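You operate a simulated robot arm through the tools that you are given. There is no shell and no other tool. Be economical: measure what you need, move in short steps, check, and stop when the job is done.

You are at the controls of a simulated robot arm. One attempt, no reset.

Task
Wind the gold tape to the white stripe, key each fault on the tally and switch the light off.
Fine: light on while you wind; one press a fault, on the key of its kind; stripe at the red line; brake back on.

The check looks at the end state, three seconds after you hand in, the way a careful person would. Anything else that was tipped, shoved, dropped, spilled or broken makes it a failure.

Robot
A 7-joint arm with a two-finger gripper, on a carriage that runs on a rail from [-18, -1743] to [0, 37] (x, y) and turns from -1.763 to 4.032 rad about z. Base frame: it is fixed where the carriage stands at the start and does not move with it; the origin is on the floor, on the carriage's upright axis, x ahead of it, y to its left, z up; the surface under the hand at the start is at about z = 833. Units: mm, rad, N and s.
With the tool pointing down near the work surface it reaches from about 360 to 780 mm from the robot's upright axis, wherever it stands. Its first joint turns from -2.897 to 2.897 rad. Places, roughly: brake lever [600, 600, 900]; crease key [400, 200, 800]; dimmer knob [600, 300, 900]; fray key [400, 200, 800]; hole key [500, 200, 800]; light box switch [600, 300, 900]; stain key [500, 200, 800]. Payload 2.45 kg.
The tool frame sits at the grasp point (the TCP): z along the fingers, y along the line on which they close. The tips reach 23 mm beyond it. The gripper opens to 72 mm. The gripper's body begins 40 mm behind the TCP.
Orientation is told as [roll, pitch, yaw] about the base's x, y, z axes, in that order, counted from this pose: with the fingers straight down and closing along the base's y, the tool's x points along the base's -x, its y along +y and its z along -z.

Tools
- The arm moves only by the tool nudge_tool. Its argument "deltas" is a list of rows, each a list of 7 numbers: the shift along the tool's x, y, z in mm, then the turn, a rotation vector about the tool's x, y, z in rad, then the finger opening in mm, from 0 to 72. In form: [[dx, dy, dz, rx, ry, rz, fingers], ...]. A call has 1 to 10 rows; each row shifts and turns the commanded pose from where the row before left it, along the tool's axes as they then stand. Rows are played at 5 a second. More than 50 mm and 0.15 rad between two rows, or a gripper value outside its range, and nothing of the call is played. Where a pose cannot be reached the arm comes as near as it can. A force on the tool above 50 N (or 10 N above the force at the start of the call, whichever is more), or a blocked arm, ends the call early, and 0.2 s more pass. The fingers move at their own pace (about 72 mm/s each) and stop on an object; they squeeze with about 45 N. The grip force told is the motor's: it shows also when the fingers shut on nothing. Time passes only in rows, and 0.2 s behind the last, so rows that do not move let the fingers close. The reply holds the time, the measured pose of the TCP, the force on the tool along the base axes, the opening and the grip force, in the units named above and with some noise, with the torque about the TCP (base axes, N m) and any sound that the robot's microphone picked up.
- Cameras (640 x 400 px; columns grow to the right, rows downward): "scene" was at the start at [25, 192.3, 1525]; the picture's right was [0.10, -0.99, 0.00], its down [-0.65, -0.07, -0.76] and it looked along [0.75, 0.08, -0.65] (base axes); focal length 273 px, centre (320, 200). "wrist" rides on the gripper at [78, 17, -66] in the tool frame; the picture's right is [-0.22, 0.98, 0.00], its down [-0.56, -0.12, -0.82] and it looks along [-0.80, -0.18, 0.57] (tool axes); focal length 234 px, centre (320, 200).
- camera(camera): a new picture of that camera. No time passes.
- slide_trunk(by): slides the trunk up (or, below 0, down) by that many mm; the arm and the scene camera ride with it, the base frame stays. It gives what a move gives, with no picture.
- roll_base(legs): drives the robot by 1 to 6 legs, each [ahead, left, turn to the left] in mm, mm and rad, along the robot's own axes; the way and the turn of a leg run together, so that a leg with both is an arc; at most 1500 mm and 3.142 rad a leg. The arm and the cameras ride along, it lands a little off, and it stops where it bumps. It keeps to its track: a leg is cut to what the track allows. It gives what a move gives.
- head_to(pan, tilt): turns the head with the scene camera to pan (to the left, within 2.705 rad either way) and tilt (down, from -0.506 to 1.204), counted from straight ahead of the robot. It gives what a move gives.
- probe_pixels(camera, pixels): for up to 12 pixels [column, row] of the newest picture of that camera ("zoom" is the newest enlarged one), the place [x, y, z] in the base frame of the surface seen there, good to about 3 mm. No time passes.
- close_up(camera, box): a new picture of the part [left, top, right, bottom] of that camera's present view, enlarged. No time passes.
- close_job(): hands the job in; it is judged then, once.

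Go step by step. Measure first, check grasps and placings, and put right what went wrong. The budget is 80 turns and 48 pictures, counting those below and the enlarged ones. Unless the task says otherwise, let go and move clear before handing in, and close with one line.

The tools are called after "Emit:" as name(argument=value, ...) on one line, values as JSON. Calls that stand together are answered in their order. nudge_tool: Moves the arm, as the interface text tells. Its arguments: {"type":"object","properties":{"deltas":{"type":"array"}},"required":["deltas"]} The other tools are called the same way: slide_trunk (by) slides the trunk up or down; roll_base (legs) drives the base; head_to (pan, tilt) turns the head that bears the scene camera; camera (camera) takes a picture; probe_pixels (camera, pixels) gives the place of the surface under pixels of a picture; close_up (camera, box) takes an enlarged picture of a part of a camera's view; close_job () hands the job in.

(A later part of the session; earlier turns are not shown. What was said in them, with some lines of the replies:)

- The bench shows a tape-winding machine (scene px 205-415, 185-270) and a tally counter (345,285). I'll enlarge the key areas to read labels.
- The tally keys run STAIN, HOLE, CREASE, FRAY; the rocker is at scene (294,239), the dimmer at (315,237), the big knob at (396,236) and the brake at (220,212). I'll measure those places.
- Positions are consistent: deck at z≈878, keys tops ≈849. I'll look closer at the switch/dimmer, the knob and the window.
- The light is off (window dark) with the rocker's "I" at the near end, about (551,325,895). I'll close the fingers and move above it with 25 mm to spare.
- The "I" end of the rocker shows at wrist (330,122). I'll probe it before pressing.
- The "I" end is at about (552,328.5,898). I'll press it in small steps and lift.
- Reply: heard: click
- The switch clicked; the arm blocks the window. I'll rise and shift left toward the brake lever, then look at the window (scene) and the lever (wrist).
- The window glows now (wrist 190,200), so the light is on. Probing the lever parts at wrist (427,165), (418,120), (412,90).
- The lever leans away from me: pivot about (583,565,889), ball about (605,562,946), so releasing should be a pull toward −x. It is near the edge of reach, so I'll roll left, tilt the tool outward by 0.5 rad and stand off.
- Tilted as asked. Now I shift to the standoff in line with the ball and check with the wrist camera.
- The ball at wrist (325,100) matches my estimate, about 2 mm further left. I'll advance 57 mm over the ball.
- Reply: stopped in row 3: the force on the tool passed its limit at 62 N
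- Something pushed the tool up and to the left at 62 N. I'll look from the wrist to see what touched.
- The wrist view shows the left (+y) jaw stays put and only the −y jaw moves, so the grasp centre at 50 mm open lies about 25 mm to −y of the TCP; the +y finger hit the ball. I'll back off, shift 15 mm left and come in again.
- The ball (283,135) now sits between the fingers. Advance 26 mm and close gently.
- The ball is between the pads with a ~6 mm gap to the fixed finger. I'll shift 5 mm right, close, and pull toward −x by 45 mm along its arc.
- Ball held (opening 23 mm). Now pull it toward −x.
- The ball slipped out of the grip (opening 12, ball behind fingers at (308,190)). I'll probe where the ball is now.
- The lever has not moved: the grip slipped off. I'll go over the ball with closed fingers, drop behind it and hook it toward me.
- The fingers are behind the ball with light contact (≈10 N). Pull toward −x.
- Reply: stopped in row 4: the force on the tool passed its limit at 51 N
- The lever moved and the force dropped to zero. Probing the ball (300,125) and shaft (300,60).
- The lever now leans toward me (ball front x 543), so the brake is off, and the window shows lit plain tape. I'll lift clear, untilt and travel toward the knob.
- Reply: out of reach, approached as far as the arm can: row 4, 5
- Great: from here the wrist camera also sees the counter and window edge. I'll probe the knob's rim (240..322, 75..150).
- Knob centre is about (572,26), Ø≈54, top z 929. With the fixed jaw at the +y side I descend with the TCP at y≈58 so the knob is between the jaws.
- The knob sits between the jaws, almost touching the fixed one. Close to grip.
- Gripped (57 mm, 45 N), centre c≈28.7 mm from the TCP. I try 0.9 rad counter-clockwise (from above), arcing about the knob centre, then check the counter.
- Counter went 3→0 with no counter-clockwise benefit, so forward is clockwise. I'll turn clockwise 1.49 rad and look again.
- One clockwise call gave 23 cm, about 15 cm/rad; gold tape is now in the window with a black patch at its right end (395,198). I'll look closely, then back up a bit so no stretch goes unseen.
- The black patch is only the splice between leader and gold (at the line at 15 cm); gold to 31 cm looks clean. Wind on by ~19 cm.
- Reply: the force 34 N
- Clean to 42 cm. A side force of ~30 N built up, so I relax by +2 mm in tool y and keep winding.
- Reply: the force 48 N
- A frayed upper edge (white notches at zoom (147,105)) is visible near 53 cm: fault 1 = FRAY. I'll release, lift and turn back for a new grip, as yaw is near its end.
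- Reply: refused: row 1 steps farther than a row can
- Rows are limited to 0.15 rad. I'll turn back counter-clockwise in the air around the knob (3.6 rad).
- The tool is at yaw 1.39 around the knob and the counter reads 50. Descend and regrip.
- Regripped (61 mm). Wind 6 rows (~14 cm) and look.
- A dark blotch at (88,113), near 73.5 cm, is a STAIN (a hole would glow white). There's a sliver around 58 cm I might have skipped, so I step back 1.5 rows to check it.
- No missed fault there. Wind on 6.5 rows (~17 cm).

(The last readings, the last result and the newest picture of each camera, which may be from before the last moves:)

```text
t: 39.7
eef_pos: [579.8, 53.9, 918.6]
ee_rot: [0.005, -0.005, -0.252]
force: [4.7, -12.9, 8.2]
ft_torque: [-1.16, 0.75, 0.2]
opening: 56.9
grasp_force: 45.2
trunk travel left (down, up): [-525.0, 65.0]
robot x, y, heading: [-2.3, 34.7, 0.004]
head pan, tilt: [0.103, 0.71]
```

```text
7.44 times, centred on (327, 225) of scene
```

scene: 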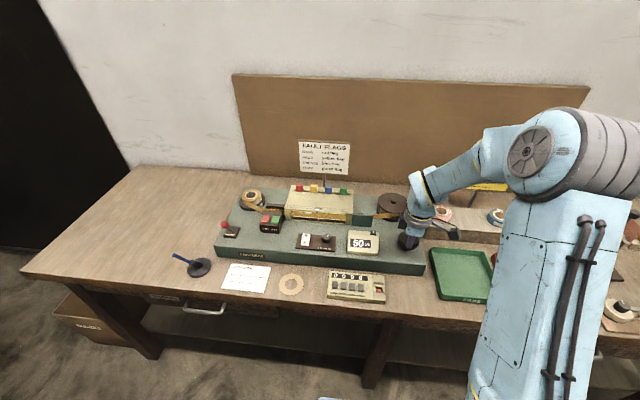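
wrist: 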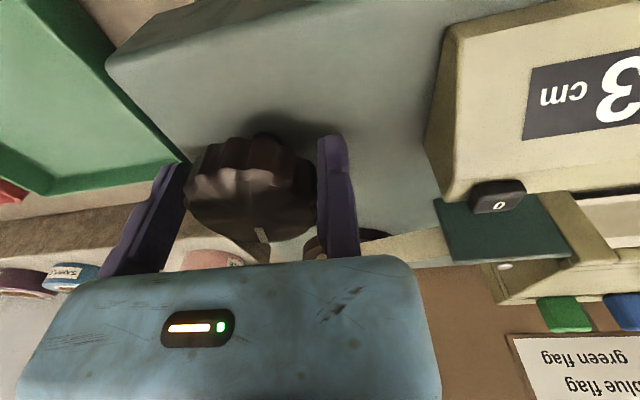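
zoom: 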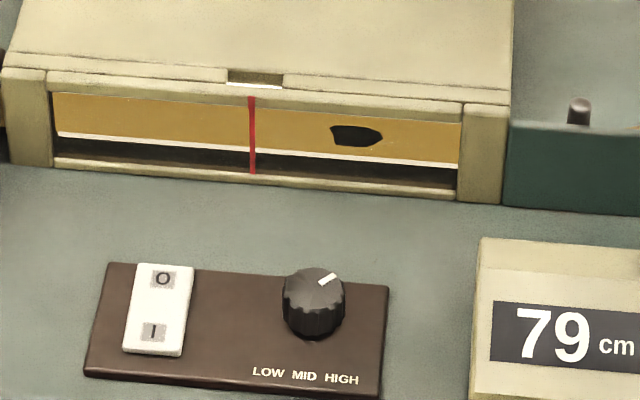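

The stain passes at ~75 cm; nothing new up to 87. Wind 6 rows more.

Emit:
nudge_tool(deltas=[[-4.3, -1, 1, 0, 0, 0.149, 40], [-4.3, -0.33, 0.5, 0, 0, 0.149, 40], [-4.3, -0.33, 0, 0, 0, 0.149, 40], [-4.3, -0.33, 0, 0, 0, 0.149, 40], [-4.3, -0.33, 0, 0, 0, 0.149, 40], [-4.3, -0.33, 0, 0, 0, 0.149, 40]])

Emit:
close_up(camera="scene", box=[284, 200, 370, 250])

```text
t: 41.1
eef_pos: [601.0, 41.2, 917.0]
ee_rot: [0.009, 0.001, -1.143]
force: [21.5, 4.2, 31.9]
ft_torque: [-1.47, 1.19, 0.2]
opening: 57.3
grasp_force: 45.2
trunk travel left (down, up): [-525.0, 65.0]
robot x, y, heading: [1.8, 33.4, 0.0]
head pan, tilt: [0.103, 0.71]
```

```text
7.44 times, centred on (327, 225) of scene
```

zoom: 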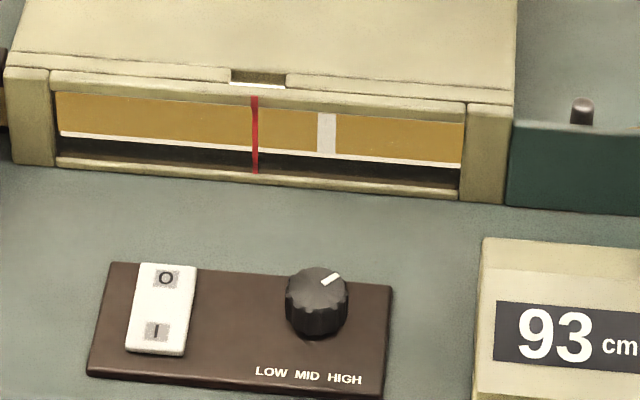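

The white stripe is right of the red line by ~3.2 cm (327 vs 255), i.e. stripe at ≈90 cm. Before settling, I'll back up 5 rows and take a tighter look for faint faults such as creases.

Emit:
nudge_tool(deltas=[[4.3, 0.5, -1, 0, 0, -0.149, 40], [4.3, -0.33, -0.5, 0, 0, -0.149, 40], [4.3, -0.33, 0, 0, 0, -0.149, 40], [4.3, -0.33, 0, 0, 0, -0.149, 40], [4.3, -0.33, 0, 0, 0, -0.149, 40]])

Emit:
close_up(camera="scene", box=[289, 203, 349, 228])

```text
t: 42.3
eef_pos: [583.7, 54.6, 916.2]
ee_rot: [0.001, 0.0, -0.398]
force: [-5.6, 5.5, 6.6]
ft_torque: [-1.01, -0.79, -0.21]
opening: 57.0
grasp_force: 44.5
trunk travel left (down, up): [-525.0, 65.0]
robot x, y, heading: [1.4, 34.2, -0.0]
head pan, tilt: [0.103, 0.71]
```

```text
10.67 times, centred on (319, 216) of scene
```

zoom: 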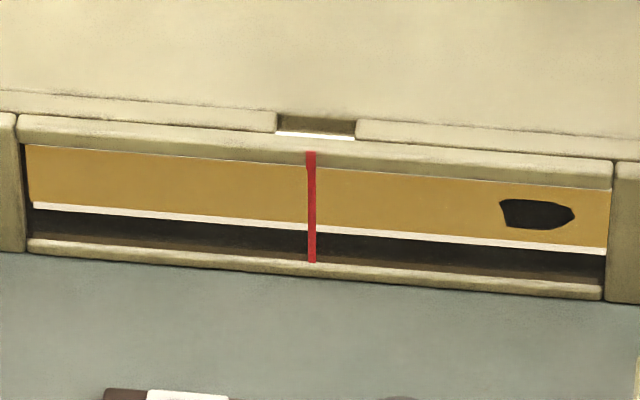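

Tape is uniform apart from the stain, so the faults are one FRAY and one STAIN. Now forward ~8.5 cm (0.52 rad) to bring the stripe to the line.

Emit:
nudge_tool(deltas=[[-4.3, -0.8, 0, 0, 0, 0.149, 40], [-4.3, -0.33, 0, 0, 0, 0.149, 40], [-4.3, -0.33, 0, 0, 0, 0.149, 40], [-2.1, -0.1, 0, 0, 0, 0.073, 40], [0, 0, 0, 0, 0, 0, 40]])

Emit:
close_up(camera="scene", box=[289, 203, 349, 228])

```text
t: 43.5
eef_pos: [596.9, 46.5, 917.4]
ee_rot: [0.004, 0.002, -0.918]
force: [-4.1, 14.6, -6.6]
ft_torque: [0.21, 0.53, -0.38]
opening: 57.1
grasp_force: 45.5
trunk travel left (down, up): [-525.0, 65.0]
robot x, y, heading: [-2.2, 36.9, 0.003]
head pan, tilt: [0.103, 0.71]
```

```text
10.67 times, centred on (319, 216) of scene
```

zoom: 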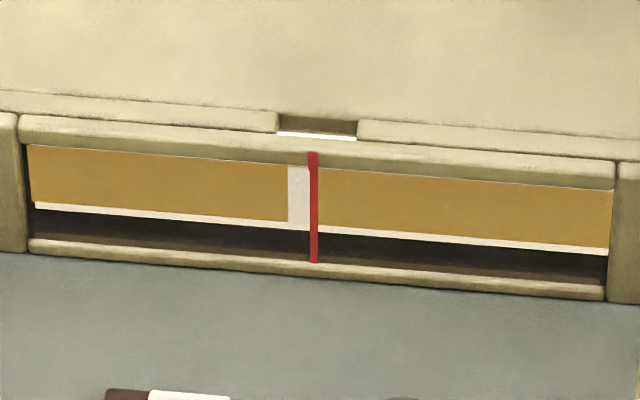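

The stripe (288–317) is centred about 12 px short of the red line (314), ≈4 mm. Nudge 0.03 rad further, then release gently and recheck.

Emit:
nudge_tool(deltas=[[-0.86, 0, 0, 0, 0, 0.03, 40], [0, 0, 0, 0, 0, 0, 40], [0, 0, 0, 0, 0, 0, 58], [0, 0, 0, 0, 0, 0, 62], [0, 0, 0, 0, 0, 0, 72]])

Emit:
close_up(camera="scene", box=[289, 203, 349, 228])

```text
t: 44.7
eef_pos: [597.9, 43.4, 918.3]
ee_rot: [0.005, -0.002, -0.948]
force: [13.2, 5.5, 3.9]
ft_torque: [-0.08, 0.1, 0.05]
opening: 71.8
grasp_force: 0.1
trunk travel left (down, up): [-525.0, 65.0]
robot x, y, heading: [-0.2, 31.0, -0.002]
head pan, tilt: [0.103, 0.71]
```

```text
10.67 times, centred on (319, 216) of scene
```

zoom: 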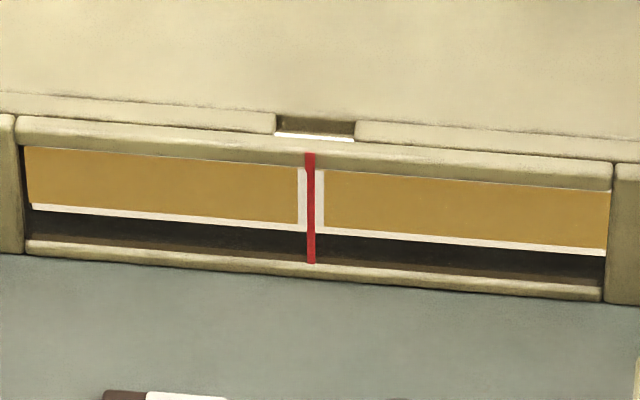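

Stripe (298–323) is centred on the line (311). I move the finger off the knob, lift straight up, and turn back to yaw 0 with fingers closed.

Emit:
nudge_tool(deltas=[[0, 5, 0, 0, 0, 0, 72], [0, 0, -40, 0, 0, 0, 72], [0, 0, -45, 0, 0, 0, 40], [0, 0, 0, 0, 0, -0.136, 0], [0, 0, 0, 0, 0, -0.136, 0], [0, 0, 0, 0, 0, -0.136, 0], [0, 0, 0, 0, 0, -0.136, 0], [0, 0, 0, 0, 0, -0.136, 0], [0, 0, 0, 0, 0, -0.136, 0], [0, 0, 0, 0, 0, -0.136, 0]])

Emit:
nudge_tool(deltas=[[10, 46, 0, 0, 0, 0, 0], [10, 46, 0, 0, 0, 0, 0], [10, 46, 0, 0, 0, 0, 0], [10, 46, 0, 0, 0, 0, 0], [10, 46, 0, 0, 0, 0, 0], [10, 46, 0, 0, 0, 0, 0], [10, 46, 0, 0, 0, 0, 0], [10, 46, 0, 0, 0, 0, 0], [10, 46, 0, 0, 0, 0, 0], [10, 46, 0, 0, 0, 0, 0]])

Emit:
nudge_tool(deltas=[[0, 30, 0, 0, -0.125, 0, 0], [0, 30, 0, 0, -0.125, 0, 0], [0, 0, 0, 0, -0.125, 0, 0], [0, 0, 0, 0, -0.125, 0, 0], [0, 0, 0, 0, 0, 0, 0]])

Emit:
camera(camera="wrist")

```text
t: 46.9
eef_pos: [601.3, 46.7, 1003.3]
ee_rot: [0.002, -0.004, 0.006]
force: [-1.3, 0.5, 0.1]
ft_torque: [0.04, 0.03, 0.0]
opening: 0.2
grasp_force: 28.6
trunk travel left (down, up): [-525.0, 65.0]
robot x, y, heading: [0.2, 35.1, 0.006]
head pan, tilt: [0.103, 0.71]
```

```text
t: 49.1
eef_pos: [499.6, 506.9, 1002.6]
ee_rot: [0.003, -0.003, 0.003]
force: [0.0, 0.8, 0.9]
ft_torque: [0.04, -0.04, -0.02]
opening: 0.4
grasp_force: 28.1
trunk travel left (down, up): [-525.0, 65.0]
robot x, y, heading: [2.3, 35.5, 0.004]
head pan, tilt: [0.103, 0.71]
```

```text
t: 50.3
eef_pos: [499.0, 566.7, 1003.0]
ee_rot: [0.003, -0.504, 0.001]
force: [0.2, -0.9, 0.4]
ft_torque: [-0.02, -0.05, 0.03]
opening: 0.0
grasp_force: 28.6
trunk travel left (down, up): [-525.0, 65.0]
robot x, y, heading: [1.8, 33.6, 0.001]
head pan, tilt: [0.103, 0.71]
```

```text
9 pictures are left
```

wrist: 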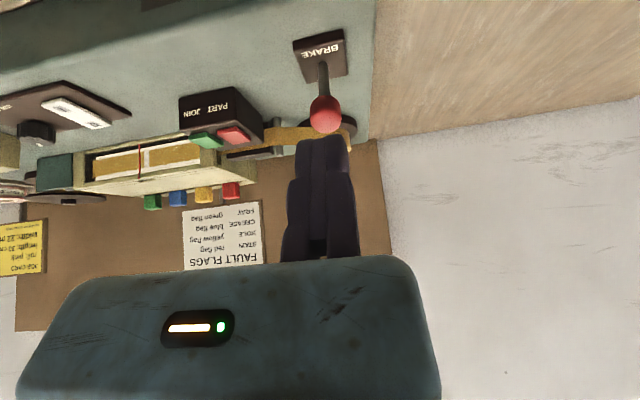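

The lever (ball at wrist (325,113)) leans toward me. I'll lower the fingers in front of it and push it back toward +x.

Emit:
nudge_tool(deltas=[[6.6, 0, 23.7, 0, 0, 0, 0], [6.6, 0, 23.7, 0, 0, 0, 0], [0, 0, 0, 0, 0, 0, 0], [-8.78, 0, 4.79, 0, 0, 0, 0], [-8.78, 0, 4.79, 0, 0, 0, 0], [-8.78, 0, 4.79, 0, 0, 0, 0], [-8.78, 0, 4.79, 0, 0, 0, 0], [-8.78, 0, 4.79, 0, 0, 0, 0], [-8.78, 0, 4.79, 0, 0, 0, 0]])

Emit:
camera(camera="wrist")

```text
t: 52.3
eef_pos: [569.6, 566.4, 956.7]
ee_rot: [0.004, -0.504, 0.0]
force: [-0.2, 1.1, 0.2]
ft_torque: [-0.02, 0.01, 0.03]
opening: 0.3
grasp_force: 28.5
trunk travel left (down, up): [-525.0, 65.0]
robot x, y, heading: [0.4, 35.5, 0.002]
head pan, tilt: [0.103, 0.71]
```

```text
8 pictures are left
```

wrist: 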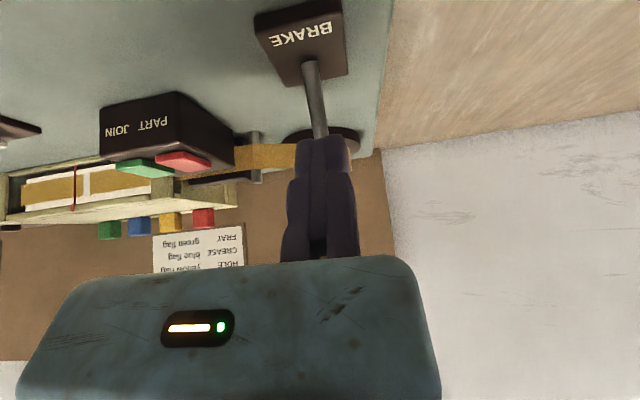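

The lever has snapped away behind the fingers, no residual force. I'll probe the shaft to confirm, then back off.

Emit:
probe_pixels(camera="wrist", pixels=[[310, 72], [315, 100], [319, 125]])

Emit:
nudge_tool(deltas=[[17.6, 0, -9.6, 0, 0, 0, 0], [17.6, 0, -9.6, 0, 0, 0, 0], [-21.5, 0, -39.5, 0, 0, 0, 0], [0, 0, 0, 0, 0.126, 0, 0], [0, 0, 0, 0, 0.126, 0, 0], [0, 0, 0, 0, 0.126, 0, 0], [0, 0, 0, 0, 0.126, 0, 0], [0, -40, 0, 0, 0, 0, 0], [0, -40, 0, 0, 0, 0, 0]])

Emit:
close_up(camera="scene", box=[205, 185, 385, 300])

```text
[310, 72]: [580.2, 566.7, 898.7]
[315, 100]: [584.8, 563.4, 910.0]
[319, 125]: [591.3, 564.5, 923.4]
```

```text
t: 54.3
eef_pos: [530.8, 485.9, 1002.6]
ee_rot: [0.003, 0.002, 0.004]
force: [0.7, -0.1, -0.2]
ft_torque: [0.01, 0.01, 0.02]
opening: 0.3
grasp_force: 28.7
trunk travel left (down, up): [-525.0, 65.0]
robot x, y, heading: [-3.1, 36.4, 0.003]
head pan, tilt: [0.103, 0.71]
```

```text
3.48 times, centred on (295, 242) of scene
```

zoom: 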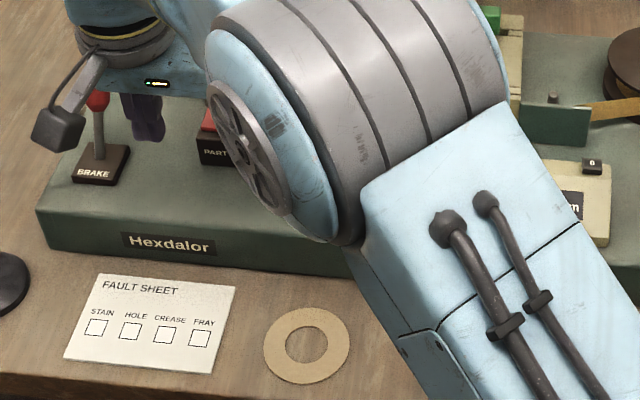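

The brake is back on (shaft leans away as at the start). Now I travel to above the STAIN key.

Emit:
nudge_tool(deltas=[[13.8, -43.3, 0, 0, 0, 0, 0], [13.8, -43.3, 0, 0, 0, 0, 0], [13.8, -43.3, 0, 0, 0, 0, 0], [13.8, -43.3, 0, 0, 0, 0, 0], [13.8, -43.3, 0, 0, 0, 0, 0], [13.8, -43.3, 0, 0, 0, 0, 0], [0, 0, 45, 0, 0, 0, 0], [0, 0, 42, 0, 0, 0, 0], [0, 0, 0, 0, 0, 0, 0]])

Emit:
camera(camera="wrist")

```text
t: 56.3
eef_pos: [450.8, 226.9, 913.3]
ee_rot: [0.002, 0.001, 0.001]
force: [0.4, 0.8, -0.3]
ft_torque: [-0.01, 0.0, 0.01]
opening: 0.1
grasp_force: 28.8
trunk travel left (down, up): [-525.0, 65.0]
robot x, y, heading: [1.0, 36.8, 0.001]
head pan, tilt: [0.103, 0.71]
```

```text
6 pictures are left
```

wrist: 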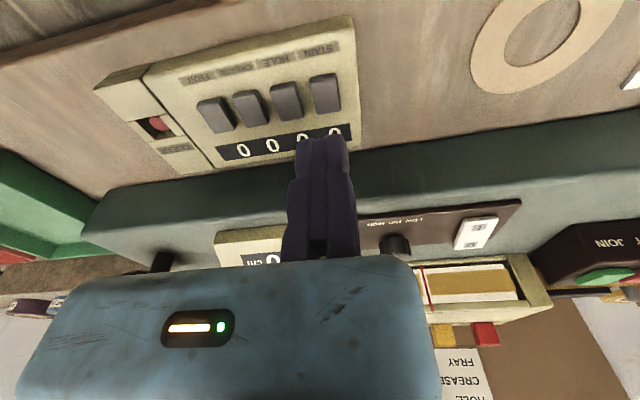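

Keys visible at wrist (325,93) STAIN … (214,115) FRAY. Probe their tops.

Emit:
probe_pixels(camera="wrist", pixels=[[325, 93], [325, 80], [326, 105], [312, 93], [338, 92], [287, 100], [250, 107], [214, 113], [212, 103], [218, 126], [203, 115], [228, 112]])

```text
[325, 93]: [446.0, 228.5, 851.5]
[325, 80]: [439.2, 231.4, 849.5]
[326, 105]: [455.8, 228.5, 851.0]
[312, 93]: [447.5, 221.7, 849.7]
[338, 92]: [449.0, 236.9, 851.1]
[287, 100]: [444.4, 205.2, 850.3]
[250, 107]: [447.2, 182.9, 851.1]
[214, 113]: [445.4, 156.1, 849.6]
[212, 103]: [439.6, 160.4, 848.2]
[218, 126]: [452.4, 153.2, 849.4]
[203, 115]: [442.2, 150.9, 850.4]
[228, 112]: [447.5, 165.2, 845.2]
```

STAIN key centre ≈(447,229,850.5), FRAY ≈(446,157.5). Press STAIN once in one smooth stroke.

Emit:
nudge_tool(deltas=[[3.5, 2, 25, 0, 0, 0, 0], [0, 0, 10, 0, 0, 0, 0], [0, 0, 4, 0, 0, 0, 0], [0, 0, 2, 0, 0, 0, 0], [0, 0, 2, 0, 0, 0, 0], [0, 0, 1.5, 0, 0, 0, 0], [0, 0, -35, 0, 0, 0, 0], [0, 0, 0, 0, 0, 0, 0]])

Emit:
close_up(camera="wrist", box=[90, 10, 490, 260])

```text
t: 58.1
eef_pos: [444.8, 231.6, 903.3]
ee_rot: [0.005, 0.001, 0.003]
force: [0.3, 0.7, -0.4]
ft_torque: [-0.01, -0.03, -0.03]
opening: 0.3
grasp_force: 28.4
trunk travel left (down, up): [-525.0, 65.0]
robot x, y, heading: [3.5, 35.4, 0.002]
head pan, tilt: [0.103, 0.71]
heard: click
```

```text
1.60 times, centred on (290, 135) of wrist
```

zoom: 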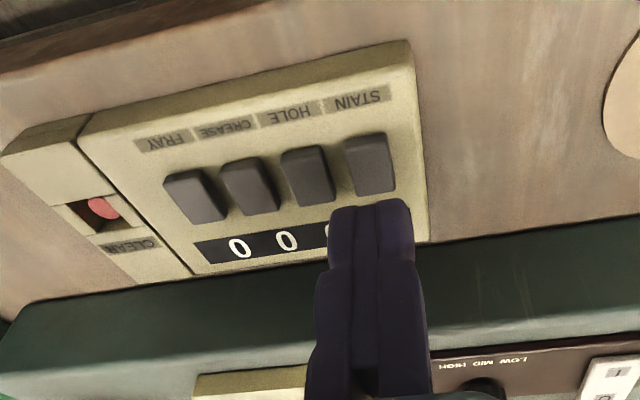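

One click heard. Move to FRAY (y 157.5) and press once.

Emit:
nudge_tool(deltas=[[-0.5, -37, 0, 0, 0, 0, 0], [-0.5, -37, 0, 0, 0, 0, 0], [0, 0, 0, 0, 0, 0, 0], [0, 0, 15, 0, 0, 0, 0], [0, 0, 10, 0, 0, 0, 0], [0, 0, 4, 0, 0, 0, 0], [0, 0, 3, 0, 0, 0, 0], [0, 0, 2.5, 0, 0, 0, 0], [0, 0, -38, 0, 0, 0, 0], [0, 0, -45, 0, 0, 0, 0]])

Emit:
close_up(camera="scene", box=[270, 195, 400, 310])

```text
t: 60.3
eef_pos: [444.2, 154.8, 951.1]
ee_rot: [0.001, 0.003, 0.004]
force: [-0.4, 0.0, -0.2]
ft_torque: [0.01, 0.01, 0.0]
opening: 0.0
grasp_force: 28.0
trunk travel left (down, up): [-525.0, 65.0]
robot x, y, heading: [-2.2, 32.5, 0.007]
head pan, tilt: [0.103, 0.71]
heard: click
```

```text
3.48 times, centred on (335, 252) of scene
```

zoom: 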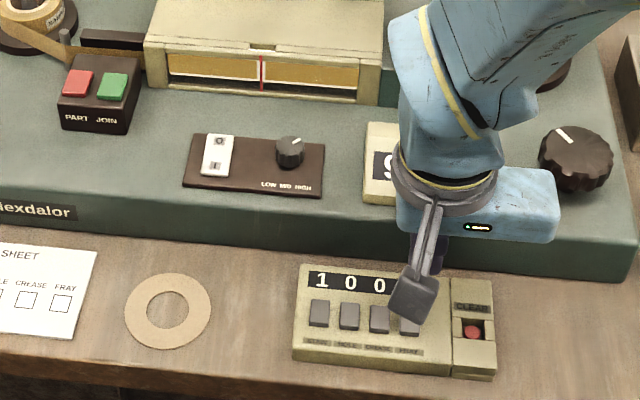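

The stripe is still on the line with the brake on, and the tally reads 1 0 0 _. Now press the rocker's "O" end at about (577,328) to switch the light off.

Emit:
nudge_tool(deltas=[[-26.6, 34.7, -2, 0, 0, 0, 0], [-26.6, 34.7, 0, 0, 0, 0, 0], [-26.6, 34.7, 0, 0, 0, 0, 0], [-26.6, 34.7, 0, 0, 0, 0, 0], [-26.6, 34.7, 0, 0, 0, 0, 0], [0, 0, 0, 0, 0, 0, 0]])

Emit:
nudge_tool(deltas=[[0, 0, 22, 0, 0, 0, 0], [0, 0, 8, 0, 0, 0, 0], [0, 0, 4, 0, 0, 0, 0], [0, 0, 3, 0, 0, 0, 0], [0, 0, 3, 0, 0, 0, 0], [0, 0, -40, 0, 0, 0, 0], [0, 0, -40, 0, 0, 0, 0]])

```text
t: 61.7
eef_pos: [581.7, 327.0, 953.3]
ee_rot: [0.001, 0.002, 0.001]
force: [-0.2, 0.6, -0.3]
ft_torque: [-0.01, 0.01, 0.0]
opening: 0.1
grasp_force: 28.4
trunk travel left (down, up): [-525.0, 65.0]
robot x, y, heading: [1.0, 33.3, -0.001]
head pan, tilt: [0.103, 0.71]
```

```text
t: 63.3
eef_pos: [578.5, 329.1, 992.8]
ee_rot: [0.001, 0.001, 0.003]
force: [0.1, 0.2, 0.7]
ft_torque: [-0.02, 0.01, 0.01]
opening: 0.0
grasp_force: 29.0
trunk travel left (down, up): [-525.0, 65.0]
robot x, y, heading: [-1.6, 33.9, 0.003]
head pan, tilt: [0.103, 0.71]
heard: click
```

Click heard. I'll back away to the right and high, then take a final look at everything.

Emit:
nudge_tool(deltas=[[12, -35, -30, 0, 0, 0, 0], [12, -35, -30, 0, 0, 0, 0], [12, -35, -30, 0, 0, 0, 0], [12, -35, -30, 0, 0, 0, 0], [12, -35, -30, 0, 0, 0, 0], [12, -35, -30, 0, 0, 0, 0], [12, -35, -30, 0, 0, 0, 0], [12, -35, -10, 0, 0, 0, 0]])

Emit:
close_up(camera="scene", box=[205, 180, 425, 312])

```text
t: 65.1
eef_pos: [483.1, 48.7, 1214.4]
ee_rot: [0.003, 0.001, 0.005]
force: [-0.1, -0.5, -0.1]
ft_torque: [-0.02, 0.02, -0.01]
opening: 0.0
grasp_force: 28.5
trunk travel left (down, up): [-525.0, 65.0]
robot x, y, heading: [1.8, 35.9, 0.002]
head pan, tilt: [0.103, 0.71]
```

```text
2.91 times, centred on (315, 246) of scene
```

zoom: 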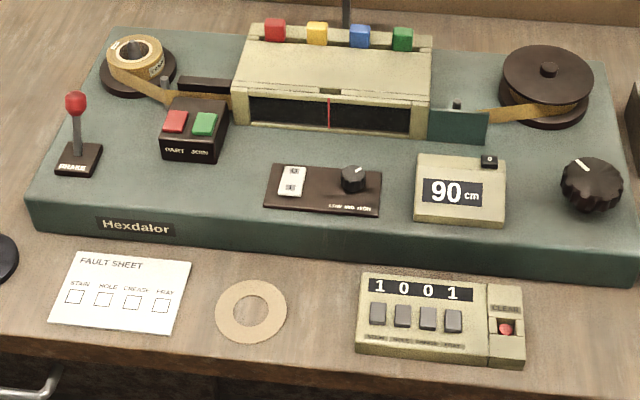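

The window is dark, the tally reads 1 0 0 1 (STAIN 1, FRAY 1), the counter shows 90 cm, the brake leans back on and nothing else has moved. Handing in.

Emit:
close_job()

```text
The job is handed in.
```

The gold tape is wound to the white stripe at the red line (90 cm), one stain and one fray are keyed on the tally (1 0 0 1), the brake is back on and the light is off.
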